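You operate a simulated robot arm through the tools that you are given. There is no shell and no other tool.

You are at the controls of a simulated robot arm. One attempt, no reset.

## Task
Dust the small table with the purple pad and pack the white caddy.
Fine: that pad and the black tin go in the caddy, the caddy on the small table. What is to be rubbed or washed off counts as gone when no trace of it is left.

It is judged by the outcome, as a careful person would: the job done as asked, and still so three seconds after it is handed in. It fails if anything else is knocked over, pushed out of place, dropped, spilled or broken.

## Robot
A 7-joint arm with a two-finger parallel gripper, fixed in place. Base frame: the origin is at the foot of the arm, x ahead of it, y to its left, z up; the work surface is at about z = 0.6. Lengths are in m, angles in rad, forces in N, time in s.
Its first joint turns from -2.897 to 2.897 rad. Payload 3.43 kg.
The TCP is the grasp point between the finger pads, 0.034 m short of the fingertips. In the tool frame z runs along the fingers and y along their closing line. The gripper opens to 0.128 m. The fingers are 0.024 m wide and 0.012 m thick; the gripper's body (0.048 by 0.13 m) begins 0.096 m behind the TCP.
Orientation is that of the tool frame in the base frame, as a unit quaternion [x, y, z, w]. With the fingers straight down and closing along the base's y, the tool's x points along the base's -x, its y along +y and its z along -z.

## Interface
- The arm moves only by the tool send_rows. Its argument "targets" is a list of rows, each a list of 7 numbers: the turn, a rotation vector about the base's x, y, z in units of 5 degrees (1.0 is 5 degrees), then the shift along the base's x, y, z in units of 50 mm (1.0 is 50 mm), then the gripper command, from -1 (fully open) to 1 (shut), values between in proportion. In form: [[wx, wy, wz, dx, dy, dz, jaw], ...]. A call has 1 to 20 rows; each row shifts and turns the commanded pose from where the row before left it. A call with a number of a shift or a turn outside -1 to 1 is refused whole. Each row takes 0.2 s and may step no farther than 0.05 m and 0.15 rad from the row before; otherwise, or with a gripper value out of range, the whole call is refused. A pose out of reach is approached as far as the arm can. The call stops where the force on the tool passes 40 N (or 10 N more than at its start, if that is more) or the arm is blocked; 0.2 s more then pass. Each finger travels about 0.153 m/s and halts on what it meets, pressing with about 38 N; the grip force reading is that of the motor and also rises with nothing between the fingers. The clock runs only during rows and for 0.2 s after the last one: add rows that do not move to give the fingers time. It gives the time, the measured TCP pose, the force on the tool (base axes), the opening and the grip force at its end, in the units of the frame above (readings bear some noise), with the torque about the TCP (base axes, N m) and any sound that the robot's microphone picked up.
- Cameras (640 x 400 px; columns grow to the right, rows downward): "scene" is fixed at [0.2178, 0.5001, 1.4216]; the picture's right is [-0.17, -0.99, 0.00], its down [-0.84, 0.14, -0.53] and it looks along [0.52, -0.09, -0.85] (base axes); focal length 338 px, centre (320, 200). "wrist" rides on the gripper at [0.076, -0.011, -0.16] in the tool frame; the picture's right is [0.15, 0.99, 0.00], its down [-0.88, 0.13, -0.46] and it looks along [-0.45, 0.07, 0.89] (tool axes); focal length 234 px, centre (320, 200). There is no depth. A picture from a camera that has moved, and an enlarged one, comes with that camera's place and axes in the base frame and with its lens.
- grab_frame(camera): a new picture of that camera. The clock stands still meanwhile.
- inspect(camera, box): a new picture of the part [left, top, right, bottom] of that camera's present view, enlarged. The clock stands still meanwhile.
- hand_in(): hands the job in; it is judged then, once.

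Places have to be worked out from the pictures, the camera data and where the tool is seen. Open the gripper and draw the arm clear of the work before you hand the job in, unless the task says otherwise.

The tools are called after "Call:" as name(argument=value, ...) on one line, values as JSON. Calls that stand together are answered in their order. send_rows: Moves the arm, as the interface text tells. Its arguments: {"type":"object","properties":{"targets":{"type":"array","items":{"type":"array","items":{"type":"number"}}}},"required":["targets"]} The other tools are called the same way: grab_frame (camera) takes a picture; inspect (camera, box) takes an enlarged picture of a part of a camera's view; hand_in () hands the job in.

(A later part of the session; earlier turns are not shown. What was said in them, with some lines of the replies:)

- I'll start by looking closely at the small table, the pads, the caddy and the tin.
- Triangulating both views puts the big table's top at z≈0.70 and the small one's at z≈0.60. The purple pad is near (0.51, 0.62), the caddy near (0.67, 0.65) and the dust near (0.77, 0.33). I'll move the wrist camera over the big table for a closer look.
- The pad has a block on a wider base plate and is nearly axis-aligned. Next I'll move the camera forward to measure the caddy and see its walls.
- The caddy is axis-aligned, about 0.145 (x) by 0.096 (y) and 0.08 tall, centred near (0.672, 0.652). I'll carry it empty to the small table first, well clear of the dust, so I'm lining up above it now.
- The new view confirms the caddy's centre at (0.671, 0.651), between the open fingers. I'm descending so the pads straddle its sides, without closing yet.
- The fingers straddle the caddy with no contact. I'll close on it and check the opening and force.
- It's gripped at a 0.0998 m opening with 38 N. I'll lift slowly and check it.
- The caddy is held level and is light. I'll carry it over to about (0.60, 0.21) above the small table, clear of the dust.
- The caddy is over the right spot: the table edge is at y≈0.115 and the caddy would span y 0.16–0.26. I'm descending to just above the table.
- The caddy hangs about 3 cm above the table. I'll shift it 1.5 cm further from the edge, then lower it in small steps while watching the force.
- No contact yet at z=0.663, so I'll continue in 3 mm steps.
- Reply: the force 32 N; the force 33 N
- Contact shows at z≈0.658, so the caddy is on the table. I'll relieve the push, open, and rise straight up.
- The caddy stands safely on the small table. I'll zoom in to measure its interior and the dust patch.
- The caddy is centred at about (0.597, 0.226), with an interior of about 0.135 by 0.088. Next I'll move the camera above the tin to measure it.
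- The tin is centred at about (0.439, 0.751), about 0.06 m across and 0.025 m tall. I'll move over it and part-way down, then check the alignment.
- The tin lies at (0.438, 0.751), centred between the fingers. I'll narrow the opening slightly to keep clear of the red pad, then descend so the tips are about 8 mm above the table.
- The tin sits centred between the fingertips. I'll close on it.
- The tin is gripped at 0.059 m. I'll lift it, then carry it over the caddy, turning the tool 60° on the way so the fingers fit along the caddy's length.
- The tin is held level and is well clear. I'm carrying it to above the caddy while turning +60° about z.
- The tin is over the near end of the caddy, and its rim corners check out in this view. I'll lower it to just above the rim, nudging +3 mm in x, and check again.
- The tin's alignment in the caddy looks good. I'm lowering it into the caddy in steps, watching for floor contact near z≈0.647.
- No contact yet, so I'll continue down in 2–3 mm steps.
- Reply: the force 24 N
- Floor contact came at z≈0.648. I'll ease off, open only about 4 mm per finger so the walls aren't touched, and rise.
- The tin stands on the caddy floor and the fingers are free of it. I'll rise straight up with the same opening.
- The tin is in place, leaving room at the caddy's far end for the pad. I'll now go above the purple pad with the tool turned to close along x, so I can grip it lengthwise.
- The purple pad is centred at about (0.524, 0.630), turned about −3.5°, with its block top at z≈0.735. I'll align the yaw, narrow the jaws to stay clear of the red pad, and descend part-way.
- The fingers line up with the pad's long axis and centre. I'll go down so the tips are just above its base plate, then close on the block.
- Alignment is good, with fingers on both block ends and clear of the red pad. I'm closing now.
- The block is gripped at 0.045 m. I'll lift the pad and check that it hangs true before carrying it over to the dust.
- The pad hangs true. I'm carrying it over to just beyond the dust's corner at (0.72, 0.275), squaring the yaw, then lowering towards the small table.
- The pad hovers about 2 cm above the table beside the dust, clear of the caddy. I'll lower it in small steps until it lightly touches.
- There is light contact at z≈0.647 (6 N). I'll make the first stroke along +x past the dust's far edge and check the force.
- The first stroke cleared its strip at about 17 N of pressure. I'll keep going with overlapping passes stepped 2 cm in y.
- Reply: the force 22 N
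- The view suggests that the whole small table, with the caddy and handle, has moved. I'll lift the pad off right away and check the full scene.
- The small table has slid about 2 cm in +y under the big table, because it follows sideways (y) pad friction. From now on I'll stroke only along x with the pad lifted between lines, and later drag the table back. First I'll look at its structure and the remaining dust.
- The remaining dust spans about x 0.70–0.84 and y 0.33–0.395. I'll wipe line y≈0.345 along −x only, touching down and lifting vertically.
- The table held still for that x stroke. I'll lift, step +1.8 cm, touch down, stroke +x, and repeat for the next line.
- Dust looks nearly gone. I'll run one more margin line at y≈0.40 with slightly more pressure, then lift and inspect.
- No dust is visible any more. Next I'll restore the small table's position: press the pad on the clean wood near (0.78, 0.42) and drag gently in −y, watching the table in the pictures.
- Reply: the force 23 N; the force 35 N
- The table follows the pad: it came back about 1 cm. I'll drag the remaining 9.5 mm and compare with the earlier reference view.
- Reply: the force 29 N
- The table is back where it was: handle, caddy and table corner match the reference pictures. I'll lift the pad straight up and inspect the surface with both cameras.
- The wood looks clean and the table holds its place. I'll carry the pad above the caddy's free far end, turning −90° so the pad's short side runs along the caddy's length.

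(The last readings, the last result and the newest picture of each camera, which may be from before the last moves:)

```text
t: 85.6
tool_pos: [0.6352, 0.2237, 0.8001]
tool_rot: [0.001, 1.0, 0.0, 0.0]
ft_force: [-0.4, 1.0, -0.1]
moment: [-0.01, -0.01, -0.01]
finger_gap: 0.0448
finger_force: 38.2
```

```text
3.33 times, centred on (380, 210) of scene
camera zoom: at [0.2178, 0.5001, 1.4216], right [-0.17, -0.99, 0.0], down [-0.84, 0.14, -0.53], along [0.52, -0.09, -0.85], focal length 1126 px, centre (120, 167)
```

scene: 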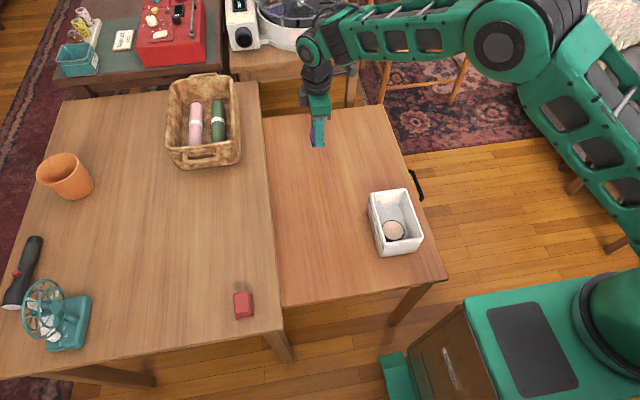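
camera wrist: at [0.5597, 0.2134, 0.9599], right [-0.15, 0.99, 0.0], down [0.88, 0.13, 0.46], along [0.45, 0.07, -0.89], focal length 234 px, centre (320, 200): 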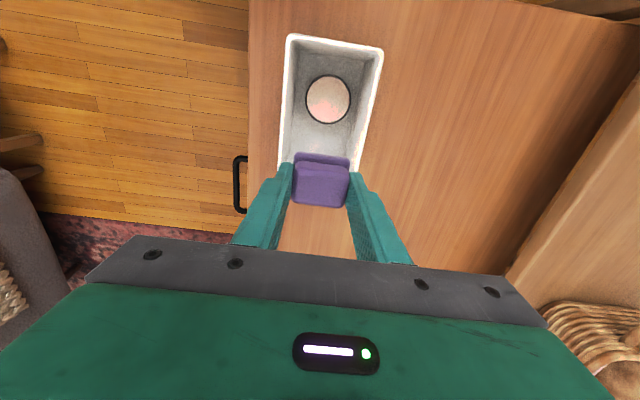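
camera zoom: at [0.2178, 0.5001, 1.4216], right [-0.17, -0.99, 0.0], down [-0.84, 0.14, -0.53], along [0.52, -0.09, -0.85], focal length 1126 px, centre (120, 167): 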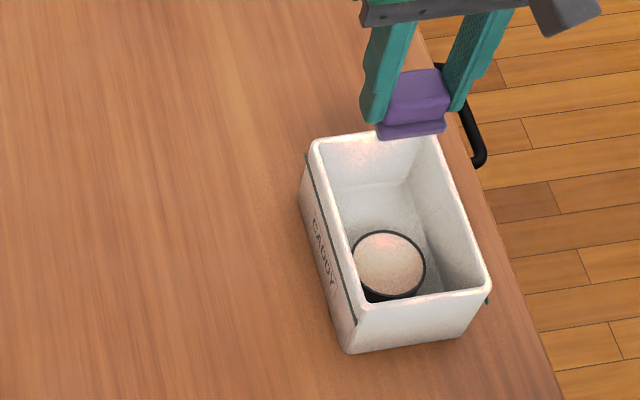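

The pad lines up with the free space: its plate will span x≈0.618–0.657, with the tin's edge at 0.61 and the wall at 0.664. I'll nudge it 2 mm in +y, lower it into the mouth, and check.

Call:
send_rows(targets=[[0, 0, 0, 0, 0.04, -0.4, 1], [0, 0, 0, 0, 0, -0.6, 1], [0, 0, 0, 0, 0, -0.4, 1], [0, 0, 0, 0, 0, 0, 1], [0, 0, 0, 0, 0, 0, 1]])

Call:
inspect(camera="wrist", box=[220, 60, 420, 240])

Call:
inspect(camera="scene", box=[350, 140, 460, 270])

```text
t: 86.8
tool_pos: [0.636, 0.2234, 0.7298]
tool_rot: [0.0, 1.0, 0.0, 0.0]
ft_force: [0.9, 0.1, -0.7]
moment: [-0.01, 0.0, -0.03]
finger_gap: 0.0445
finger_force: 37.8
```

```text
2.22 times, centred on (320, 150) of wrist
camera zoom: at [0.5594, 0.2143, 0.8899], right [-0.15, 0.99, 0.0], down [0.88, 0.13, 0.46], along [0.45, 0.07, -0.89], focal length 520 px, centre (320, 311)
```

zoom: 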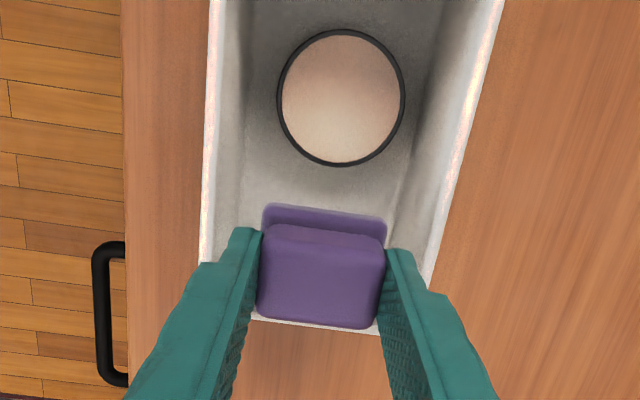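

```text
3.08 times, centred on (405, 205) of scene
camera zoom: at [0.2178, 0.5001, 1.4216], right [-0.17, -0.99, 0.0], down [-0.84, 0.14, -0.53], along [0.52, -0.09, -0.85], focal length 1040 px, centre (58, 185)
```

zoom: 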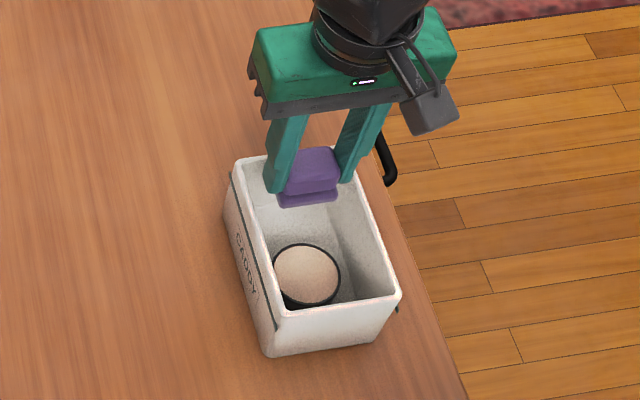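

The pad is inside the mouth of the caddy with clearance all round. I'll continue down to just above the floor, then use fine steps.

Call:
send_rows(targets=[[0, 0, 0, 0, 0.02, -0.4, 1], [0, 0, 0, 0, 0, -0.5, 1], [0, 0, 0, 0, 0, -0.4, 1], [0, 0, 0, 0, 0, 0, 1]])

Call:
send_rows(targets=[[0, 0, 0, 0, 0, -0.06, 1], [0, 0, 0, 0, 0, -0.06, 1], [0, 0, 0, 0, 0, 0, 1]])

Call:
send_rows(targets=[[0, 0, 0, 0, 0, -0.03, 1], [0, 0, 0, 0, 0, 0, 1]])

```text
t: 87.8
tool_pos: [0.6349, 0.2257, 0.6651]
tool_rot: [0.0, 1.0, 0.0, 0.001]
ft_force: [-1.0, -0.1, 1.0]
moment: [0.0, -0.01, 0.02]
finger_gap: 0.0444
finger_force: 37.8
```

```text
t: 88.6
tool_pos: [0.6346, 0.2262, 0.6575]
tool_rot: [0.0, 1.0, 0.001, -0.001]
ft_force: [-0.3, 0.3, 0.0]
moment: [0.01, 0.02, 0.02]
finger_gap: 0.0448
finger_force: 38.2
```

```text
t: 89.2
tool_pos: [0.6362, 0.226, 0.6583]
tool_rot: [0.001, 1.0, 0.0, -0.001]
ft_force: [-0.1, 0.5, -0.4]
moment: [0.02, 0.0, 0.02]
finger_gap: 0.0445
finger_force: 37.9
```

Call:
send_rows(targets=[[0, 0, 0, 0, 0, -0.03, 1], [0, 0, 0, 0, 0, 0, 1]])

Call:
send_rows(targets=[[0, 0, 0, 0, 0, -0.03, 1], [0, 0, 0, 0, 0, 0, 1]])

Call:
send_rows(targets=[[0, 0, 0, 0, 0, -0.02, 1], [0, 0, 0, 0, 0, 0, 1]])

```text
t: 89.8
tool_pos: [0.6357, 0.2283, 0.6562]
tool_rot: [0.001, 1.0, 0.0, 0.001]
ft_force: [0.2, 0.1, -0.8]
moment: [-0.01, 0.02, -0.03]
finger_gap: 0.0447
finger_force: 38.1
```

```text
t: 90.4
tool_pos: [0.6354, 0.2255, 0.6535]
tool_rot: [0.001, 1.0, 0.0, -0.001]
ft_force: [-0.1, 0.7, -0.4]
moment: [0.0, 0.01, 0.02]
finger_gap: 0.0445
finger_force: 38.1
```

```text
t: 91.0
tool_pos: [0.6353, 0.2274, 0.6545]
tool_rot: [0.001, 1.0, 0.0, 0.0]
ft_force: [-0.5, -0.1, -1.3]
moment: [-0.01, -0.01, -0.01]
finger_gap: 0.0446
finger_force: 37.4
```

Call:
send_rows(targets=[[0, 0, 0, 0, 0, -0.02, 1], [0, 0, 0, 0, 0, 0, 1]])

Call:
send_rows(targets=[[0, 0, 0, 0, 0, -0.02, 1], [0, 0, 0, 0, 0, 0, 1]])

Call:
send_rows(targets=[[0, 0, 0, 0, 0, -0.02, 1], [0, 0, 0, 0, 0, 0, 1]])

```text
t: 91.6
tool_pos: [0.6351, 0.2271, 0.6535]
tool_rot: [0.0, 1.0, 0.001, 0.0]
ft_force: [-0.5, 0.2, 1.4]
moment: [-0.01, -0.04, -0.01]
finger_gap: 0.0447
finger_force: 38.3
```

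```text
t: 92.2
tool_pos: [0.6359, 0.227, 0.6528]
tool_rot: [0.0, 1.0, 0.002, 0.0]
ft_force: [-0.7, -2.5, 19.0]
moment: [-0.15, 0.06, 0.03]
finger_gap: 0.0444
finger_force: 37.9
```

```text
t: 92.9
tool_pos: [0.6271, 0.2269, 0.6577]
tool_rot: [0.0, 1.0, 0.001, 0.007]
ft_force: [0.8, -0.1, -1.7]
moment: [0.05, 0.07, 0.0]
finger_gap: 0.0445
finger_force: 37.9
stopped in row 2: the force on the tool passed its limit at 40 N (the readings are from after the stop); the commanded pose is now the measured one
```

The force limit tripped on the last press and the tool recoiled a few millimetres in −x and up. I'll check the state before doing anything else.

Call:
grab_frame(camera="wrist")

Call:
inspect(camera="wrist", box=[220, 60, 420, 240])

Call:
inspect(camera="scene", box=[310, 150, 450, 270])

```text
taken
camera wrist: at [0.5496, 0.2166, 0.8178], right [-0.15, 0.99, 0.0], down [0.87, 0.13, 0.47], along [0.46, 0.07, -0.88], focal length 234 px, centre (320, 200)
```

wrist: 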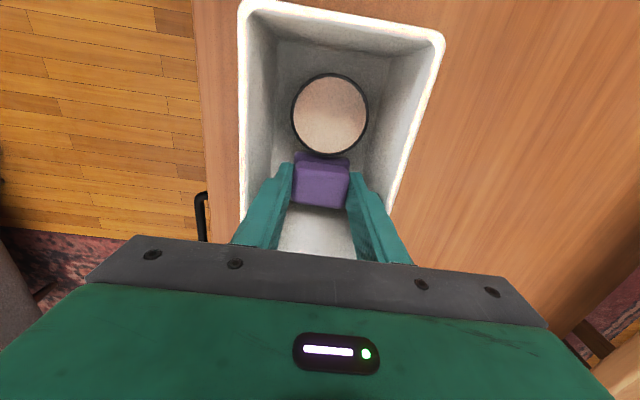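

```text
2.22 times, centred on (320, 150) of wrist
camera zoom: at [0.5496, 0.2166, 0.8178], right [-0.15, 0.99, 0.0], down [0.87, 0.13, 0.47], along [0.46, 0.07, -0.88], focal length 520 px, centre (320, 311)
```

zoom: 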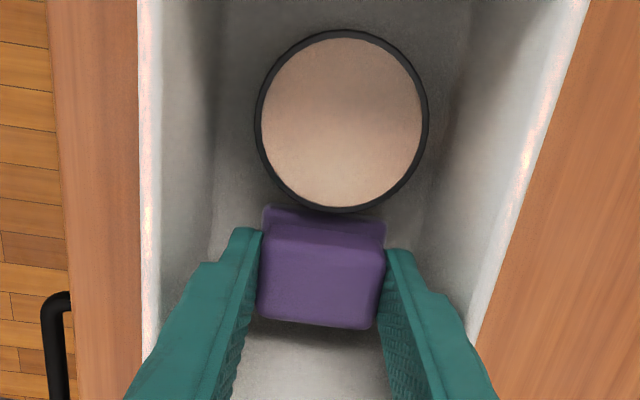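

```text
3.33 times, centred on (380, 210) of scene
camera zoom: at [0.2178, 0.5001, 1.4216], right [-0.17, -0.99, 0.0], down [-0.84, 0.14, -0.53], along [0.52, -0.09, -0.85], focal length 1126 px, centre (120, 167)
```

zoom: 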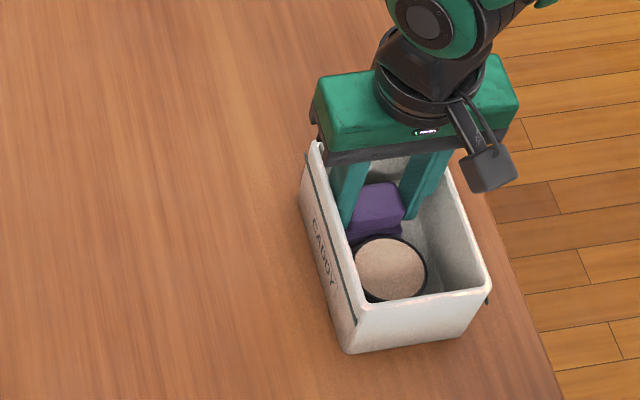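

The table, caddy and tin are fine: the tin was nudged a few millimetres and still stands inside. I'll correct the small tilt and the 8 mm x offset, staying just above the floor.

Call:
send_rows(targets=[[0, 0.08, 0, 0.06, 0, 0.02, 1], [0, 0.08, 0, 0.1, 0, 0, 1], [0, 0, 0, 0, 0, 0, 1], [0, 0, 0, 0, 0, 0, 1]])

Call:
inspect(camera="wrist", box=[220, 60, 420, 240])

```text
t: 93.9
tool_pos: [0.6371, 0.2265, 0.6613]
tool_rot: [-0.001, 1.0, 0.001, 0.0]
ft_force: [-0.6, 0.7, 0.1]
moment: [0.0, 0.0, -0.01]
finger_gap: 0.0446
finger_force: 38.2
```

```text
2.22 times, centred on (320, 150) of wrist
camera zoom: at [0.5601, 0.2164, 0.8201], right [-0.15, 0.99, 0.0], down [0.88, 0.13, 0.46], along [0.45, 0.07, -0.89], focal length 520 px, centre (320, 311)
```

zoom: 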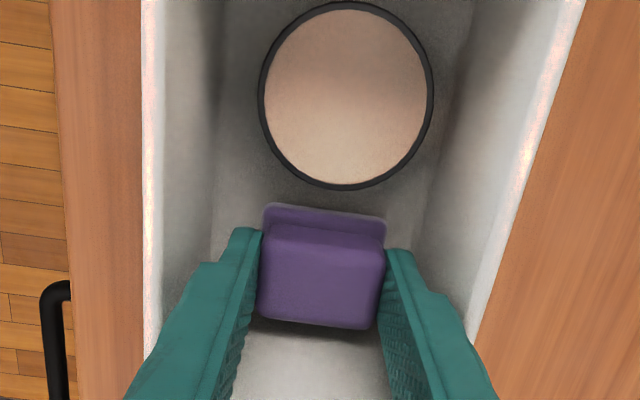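

The pad is straight again, with a gap to the tin. I'll lower it gently to the floor in fine steps, and release at first touch.

Call:
send_rows(targets=[[0, 0, 0, 0, 0, -0.06, 1], [0, 0, 0, 0, 0, -0.04, 1], [0, 0, 0, 0, 0, 0, 1]])

Call:
send_rows(targets=[[0, 0, 0, 0, 0, -0.02, 1], [0, 0, 0, 0, 0, 0, 1]])

```text
t: 94.7
tool_pos: [0.6357, 0.227, 0.6551]
tool_rot: [0.0, 1.0, 0.0, 0.0]
ft_force: [0.1, 0.6, -0.3]
moment: [-0.03, -0.02, 0.03]
finger_gap: 0.0447
finger_force: 37.9
```

```text
t: 95.3
tool_pos: [0.6369, 0.2282, 0.6547]
tool_rot: [0.0, 1.0, 0.001, 0.0]
ft_force: [-0.3, -0.1, -0.4]
moment: [-0.02, 0.01, -0.02]
finger_gap: 0.0447
finger_force: 37.8
```

Call:
send_rows(targets=[[0, 0, 0, 0, 0, -0.015, 1], [0, 0, 0, 0, 0, 0, 1]])

Call:
send_rows(targets=[[0, 0, 0, 0, 0, -0.015, 1], [0, 0, 0, 0, 0, 0, 1]])

```text
t: 95.9
tool_pos: [0.6369, 0.2277, 0.6548]
tool_rot: [0.0, 1.0, 0.001, -0.001]
ft_force: [0.0, -0.3, 0.2]
moment: [0.01, 0.0, 0.03]
finger_gap: 0.0448
finger_force: 37.7
```

```text
t: 96.5
tool_pos: [0.6368, 0.2284, 0.6526]
tool_rot: [0.0, 1.0, 0.001, 0.001]
ft_force: [-0.2, -0.5, -0.8]
moment: [0.02, -0.01, 0.02]
finger_gap: 0.0449
finger_force: 37.8
```

Call:
send_rows(targets=[[0, 0, 0, 0, 0, -0.012, 1], [0, 0, 0, 0, 0, 0, 1]])

```text
t: 97.1
tool_pos: [0.6362, 0.2268, 0.6533]
tool_rot: [0.0, 1.0, 0.001, 0.001]
ft_force: [-0.7, -1.5, 5.6]
moment: [-0.1, 0.02, -0.05]
finger_gap: 0.0449
finger_force: 37.8
```

The pad touches the floor at 5.6 N. I'll release with a small opening of about 3 mm per finger and check.

Call:
send_rows(targets=[[0, 0, 0, 0, 0, 0, 0.25], [0, 0, 0, 0, 0, 0, 0.2], [0, 0, 0, 0, 0, 0, 0.2]])

Call:
inspect(camera="wrist", box=[220, 60, 420, 240])

```text
t: 97.9
tool_pos: [0.6358, 0.2281, 0.6522]
tool_rot: [0.001, 1.0, 0.0, 0.0]
ft_force: [0.6, 0.0, 6.9]
moment: [0.06, -0.02, 0.03]
finger_gap: 0.0477
finger_force: 0.0
```

```text
2.22 times, centred on (320, 150) of wrist
camera zoom: at [0.5599, 0.2168, 0.8122], right [-0.15, 0.99, 0.0], down [0.88, 0.13, 0.46], along [0.45, 0.07, -0.89], focal length 520 px, centre (320, 311)
```

zoom: 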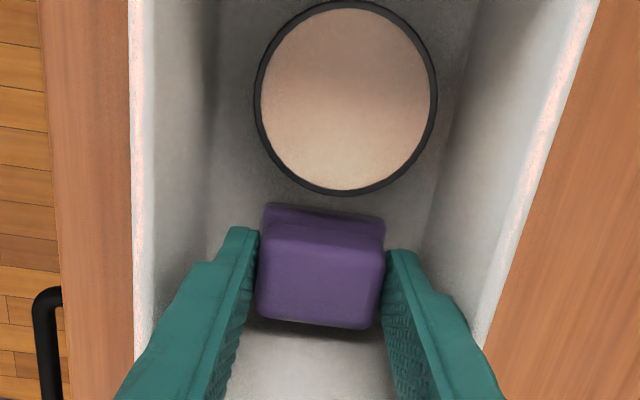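

The opening reads 0.0477 instead of the commanded 0.051, so I'll give it more time and read it again.

Call:
send_rows(targets=[[0, 0, 0, 0, 0, 0, 0.18], [0, 0, 0, 0, 0, 0, 0.18]])

Call:
inspect(camera="wrist", box=[270, 140, 380, 220])

Call:
inspect(camera="scene", box=[370, 180, 440, 260])

```text
t: 98.5
tool_pos: [0.6361, 0.2263, 0.653]
tool_rot: [0.001, 1.0, 0.001, 0.0]
ft_force: [0.8, -1.3, 7.4]
moment: [0.07, 0.03, -0.01]
finger_gap: 0.0487
finger_force: 0.1
```

```text
5.00 times, centred on (325, 180) of wrist
camera zoom: at [0.5599, 0.2167, 0.8122], right [-0.15, 0.99, 0.0], down [0.88, 0.13, 0.46], along [0.45, 0.07, -0.89], focal length 1171 px, centre (295, 300)
```

zoom: 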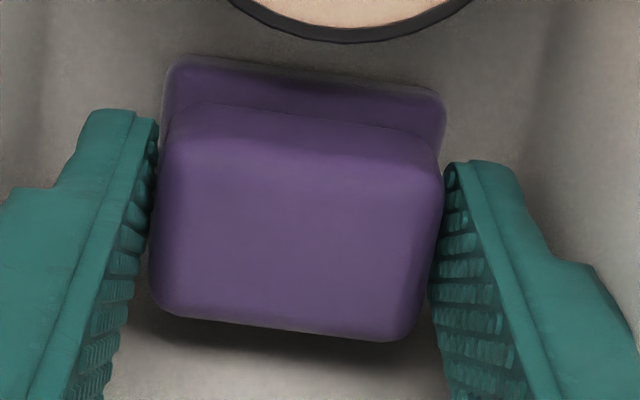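

```text
5.00 times, centred on (405, 220) of scene
camera zoom: at [0.2178, 0.5001, 1.4216], right [-0.17, -0.99, 0.0], down [-0.84, 0.14, -0.53], along [0.52, -0.09, -0.85], focal length 1689 px, centre (-105, 100)
```

zoom: 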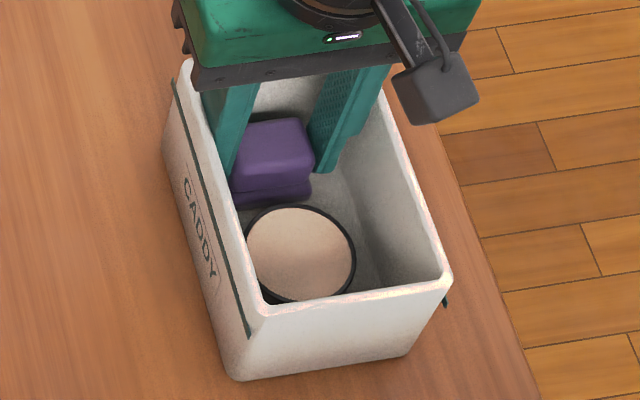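

The 7 N upward push suggests the fingertips are resting on the pad's base lip, and that friction is holding the fingers back. I'll rise 1.5 mm to free them and read again.

Call:
send_rows(targets=[[0, 0, 0, 0, 0, 0.03, 0.18], [0, 0, 0, 0, 0, 0, 0.18]])

Call:
inspect(camera="wrist", box=[270, 140, 380, 220])

```text
t: 99.1
tool_pos: [0.6359, 0.227, 0.6539]
tool_rot: [0.001, 1.0, 0.001, 0.0]
ft_force: [-0.3, -0.6, 0.1]
moment: [0.01, 0.0, 0.01]
finger_gap: 0.0521
finger_force: 0.0
```

```text
5.00 times, centred on (325, 180) of wrist
camera zoom: at [0.5597, 0.2166, 0.8134], right [-0.15, 0.99, 0.0], down [0.88, 0.13, 0.46], along [0.45, 0.07, -0.89], focal length 1171 px, centre (295, 300)
```

zoom: 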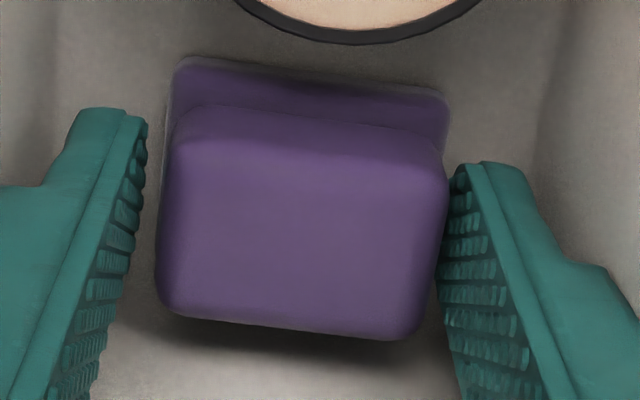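

The fingers are now open at 0.052 with no force. The +y finger is close to the block, so I'll centre by +1.5 mm and rise slowly at first.

Call:
send_rows(targets=[[0, 0, 0, 0, 0.03, 0, 0.18], [0, 0, 0, 0, 0, 0.08, 0.18], [0, 0, 0, 0, 0, 0.12, 0.18], [0, 0, 0, 0, 0, 0.2, 0.18], [0, 0, 0, 0, 0, 0, 0.18]])

Call:
inspect(camera="wrist", box=[220, 60, 420, 240])

Call:
inspect(camera="scene", box=[370, 180, 440, 260])

```text
t: 100.3
tool_pos: [0.6357, 0.2286, 0.6739]
tool_rot: [0.0, 1.0, 0.001, -0.001]
ft_force: [-0.3, -0.8, -0.3]
moment: [0.01, -0.01, -0.03]
finger_gap: 0.0523
finger_force: 0.0
```

```text
2.22 times, centred on (320, 150) of wrist
camera zoom: at [0.5597, 0.2179, 0.8334], right [-0.15, 0.99, 0.0], down [0.88, 0.13, 0.46], along [0.45, 0.07, -0.89], focal length 520 px, centre (320, 311)
```

zoom: 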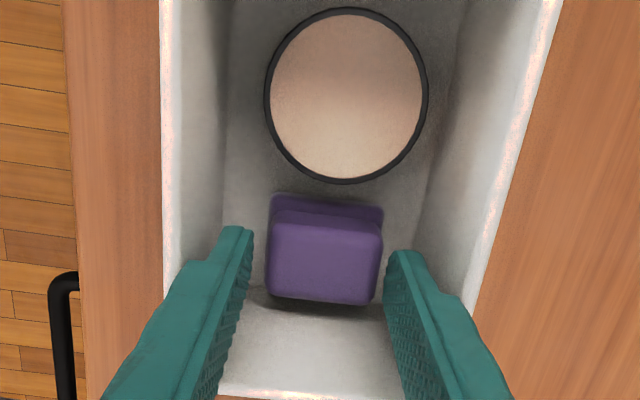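

```text
5.00 times, centred on (405, 220) of scene
camera zoom: at [0.2178, 0.5001, 1.4216], right [-0.17, -0.99, 0.0], down [-0.84, 0.14, -0.53], along [0.52, -0.09, -0.85], focal length 1689 px, centre (-105, 100)
```

zoom: 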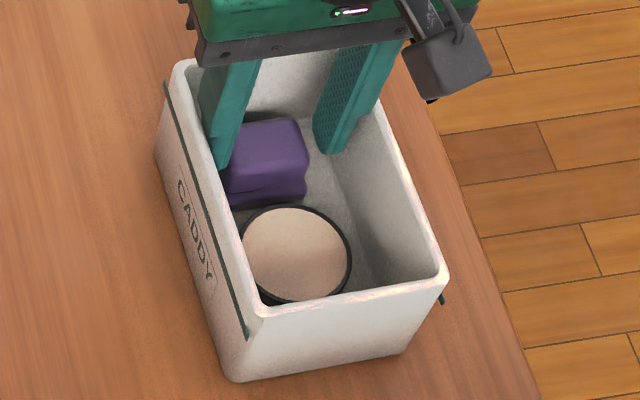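

The pad stands released on the caddy floor beside the tin. I'll rise straight up clear of the caddy.

Call:
send_rows(targets=[[0, 0, 0, 0, -0.02, 0.3, 0.18], [0, 0, 0, 0, 0, 0.6, 0.18], [0, 0, 0, 0, 0, 0.8, 0.18], [0, 0, 0, 0, 0, 0.8, 0.18], [0, 0, 0, 0, 0, 0.8, 0.18], [0, 0, 0, 0, 0, 0.8, 0.18], [0, 0, 0, 0, 0, 0, 0.18]])

Call:
grab_frame(camera="wrist")

Call:
inspect(camera="scene", box=[310, 150, 450, 270])

Call:
inspect(camera="scene", box=[240, 90, 480, 340])

```text
t: 101.9
tool_pos: [0.6352, 0.2274, 0.8806]
tool_rot: [0.0, 1.0, 0.001, 0.0]
ft_force: [0.1, 0.3, -0.2]
moment: [0.0, 0.05, 0.0]
finger_gap: 0.0525
finger_force: 0.1
```

```text
taken
camera wrist: at [0.5591, 0.217, 1.0397], right [-0.15, 0.99, 0.0], down [0.88, 0.13, 0.46], along [0.45, 0.07, -0.89], focal length 234 px, centre (320, 200)
```

wrist: 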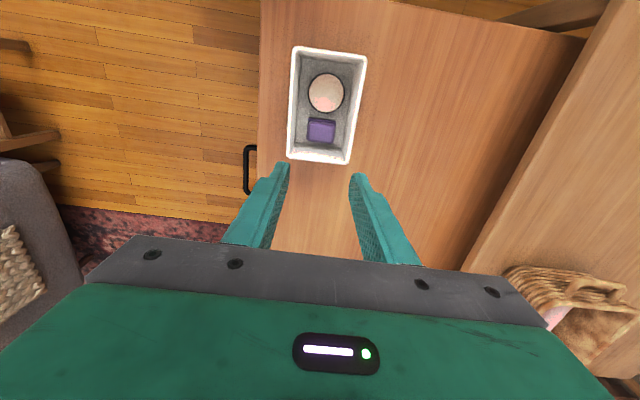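

```text
3.33 times, centred on (380, 210) of scene
camera zoom: at [0.2178, 0.5001, 1.4216], right [-0.17, -0.99, 0.0], down [-0.84, 0.14, -0.53], along [0.52, -0.09, -0.85], focal length 1126 px, centre (120, 167)
```

zoom: 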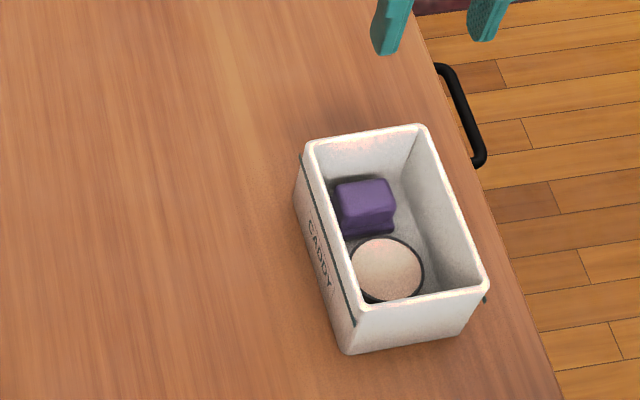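

```text
1.60 times, centred on (360, 215) of scene
camera zoom: at [0.2178, 0.5001, 1.4216], right [-0.17, -0.99, 0.0], down [-0.84, 0.14, -0.53], along [0.52, -0.09, -0.85], focal length 540 px, centre (256, 176)
```

zoom: 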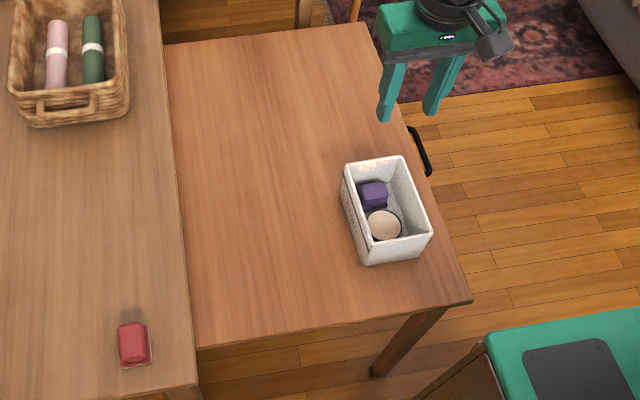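

Everything is in place: the pad and tin are in the caddy, and the table is at its original position. I'll open the gripper and move the wrist camera over the dusted area to look for traces.

Call:
send_rows(targets=[[0, 0, 0, 0.433, 0.567, 0.467, -0.2], [0, 0, 0, 0.433, 0.567, 0.467, -0.6], [0, 0, 0, 0.433, 0.567, 0.467, -1], [0, 0, 0, 0, 0, 0, -1], [0, 0, 0, 0, 0, 0, -1]])

Call:
grab_frame(camera="wrist")

Call:
inspect(camera="wrist", box=[240, 60, 420, 240])

Call:
inspect(camera="scene", box=[300, 140, 380, 220])

```text
t: 103.1
tool_pos: [0.7008, 0.3129, 0.9506]
tool_rot: [0.001, 1.0, 0.001, 0.0]
ft_force: [-0.1, -0.1, -0.1]
moment: [0.01, 0.0, 0.0]
finger_gap: 0.128
finger_force: 0.1
```

```text
taken
camera wrist: at [0.6251, 0.3025, 1.1094], right [-0.15, 0.99, 0.0], down [0.88, 0.13, 0.46], along [0.45, 0.07, -0.89], focal length 234 px, centre (320, 200)
```

wrist: 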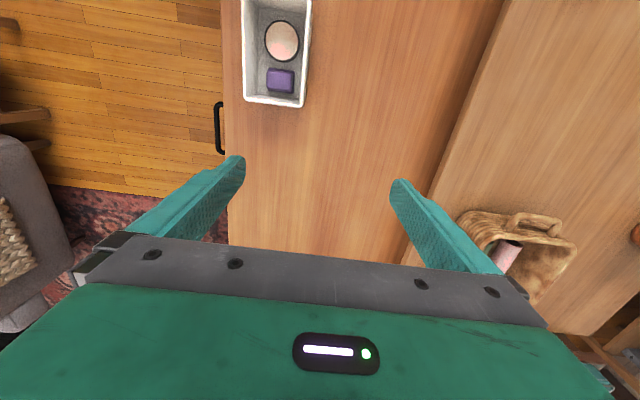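

```text
2.22 times, centred on (330, 150) of wrist
camera zoom: at [0.6251, 0.3025, 1.1094], right [-0.15, 0.99, 0.0], down [0.88, 0.13, 0.46], along [0.45, 0.07, -0.89], focal length 520 px, centre (298, 311)
```

zoom: 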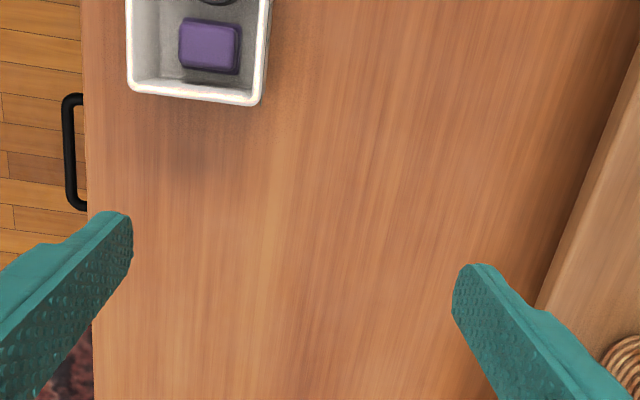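

```text
5.00 times, centred on (340, 180) of scene
camera zoom: at [0.2178, 0.5001, 1.4216], right [-0.17, -0.99, 0.0], down [-0.84, 0.14, -0.53], along [0.52, -0.09, -0.85], focal length 1689 px, centre (220, 300)
```

zoom: 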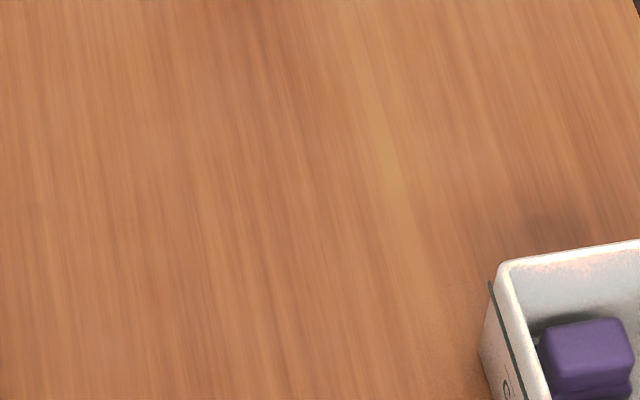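

Both views show clean wood. I'll take one closer look for faint residue, and at the caddy contents.

Call:
inspect(camera="wrist", box=[280, 100, 380, 180])

Call:
inspect(camera="wrist", box=[280, 160, 380, 240])

Call:
inspect(camera="wrist", box=[230, 0, 330, 110])

Call:
grab_frame(camera="scene")

```text
5.00 times, centred on (330, 140) of wrist
camera zoom: at [0.6251, 0.3025, 1.1094], right [-0.15, 0.99, 0.0], down [0.88, 0.13, 0.46], along [0.45, 0.07, -0.89], focal length 1171 px, centre (270, 500)
```

zoom: 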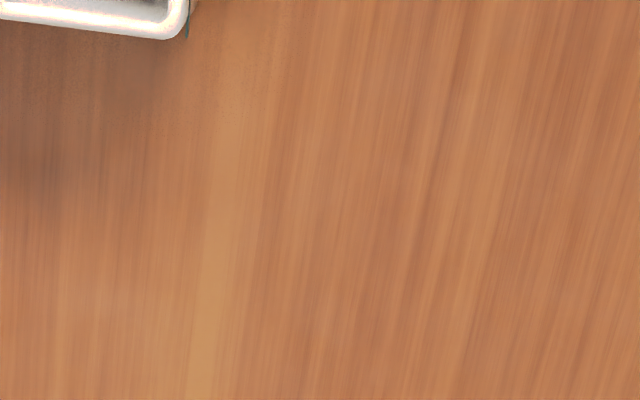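

```text
5.00 times, centred on (330, 200) of wrist
camera zoom: at [0.6251, 0.3025, 1.1094], right [-0.15, 0.99, 0.0], down [0.88, 0.13, 0.46], along [0.45, 0.07, -0.89], focal length 1171 px, centre (270, 200)
```

zoom: 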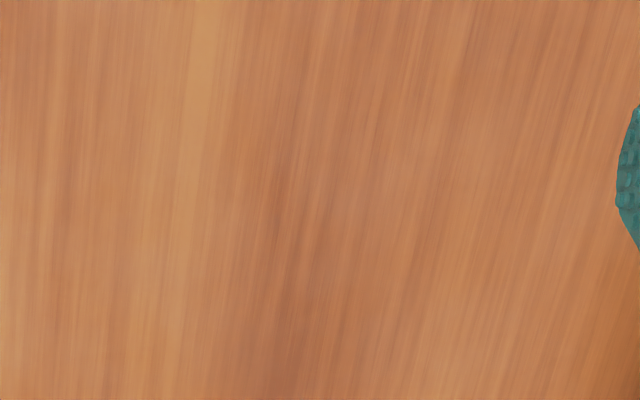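

```text
3.64 times, centred on (280, 55) of wrist
camera zoom: at [0.6251, 0.3025, 1.1094], right [-0.15, 0.99, 0.0], down [0.88, 0.13, 0.46], along [0.45, 0.07, -0.89], focal length 852 px, centre (466, 727)
```

zoom: 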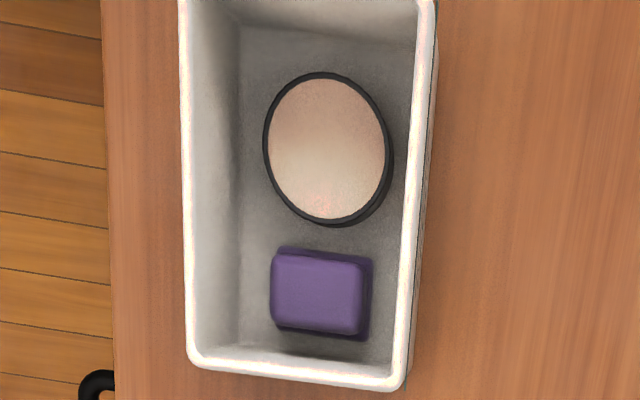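

```text
taken
```

scene: 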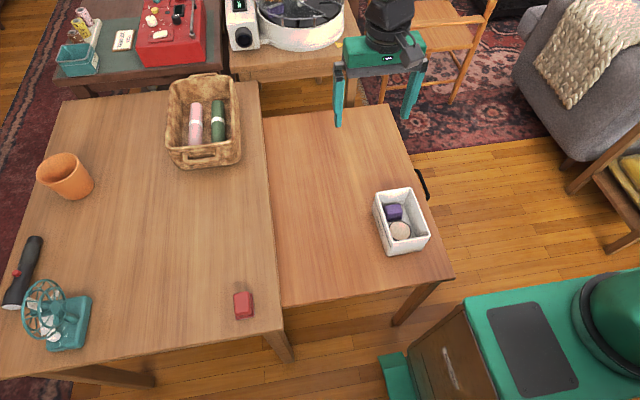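

The table is clean, the pad and tin sit in the caddy, and every other object is where it started. I'll draw the arm back up and clear before handing in.

Call:
send_rows(targets=[[0, 0, 0, 0, 0, 0.6, -1], [0, 0, 0, -0.6, 0, 0.6, -1], [0, 0, 0, -0.8, 0, 0.4, -1], [0, 0, 0, -0.8, 0, 0.3, -1], [0, 0, 0, -0.8, 0, 0.2, -1], [0, 0, 0, -0.8, 0, 0, -1], [0, 0, 0, 0, 0, 0, -1], [0, 0, 0, 0, 0, 0, -1]])

Call:
grab_frame(camera="scene")

Call:
inspect(camera="scene", box=[240, 90, 480, 340])

```text
t: 104.9
tool_pos: [0.513, 0.3125, 1.0539]
tool_rot: [0.001, 1.0, 0.001, 0.001]
ft_force: [0.1, -0.5, 0.6]
moment: [0.03, -0.02, -0.02]
finger_gap: 0.1278
finger_force: 0.0
```

```text
taken
```

scene: 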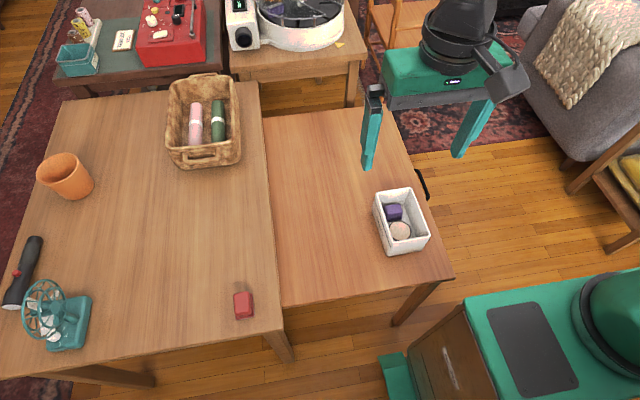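

```text
1.60 times, centred on (360, 215) of scene
camera zoom: at [0.2178, 0.5001, 1.4216], right [-0.17, -0.99, 0.0], down [-0.84, 0.14, -0.53], along [0.52, -0.09, -0.85], focal length 540 px, centre (256, 176)
```

zoom: 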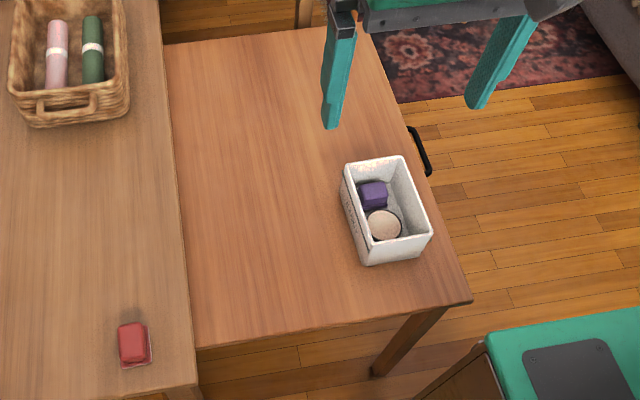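

The arm is clear with the gripper open. The dust is gone, the caddy with the pad and tin stands on the small table, and the table is back in its original place, so I'm handing in.

Call:
hand_in()

```text
The job is handed in.
```

The small table is dusted, and the white caddy stands on it with the purple pad and the black tin inside. Close-up pictures of the dusted area show no trace of dust left.

- **Small table moved and returned:** while I was wiping, the small table slid about 2 cm sideways under the big table. I dragged it back, and the final pictures match its starting position.
- **Tin nudged:** the robot hit its force limit while I was setting the pad down, and that pushed the tin a few millimetres. It is still upright in the caddy.
- **Caddy turned slightly:** the caddy shifted by a degree or two as I released the pad.

Nothing else on the tables moved. The gripper is open and the arm is clear.
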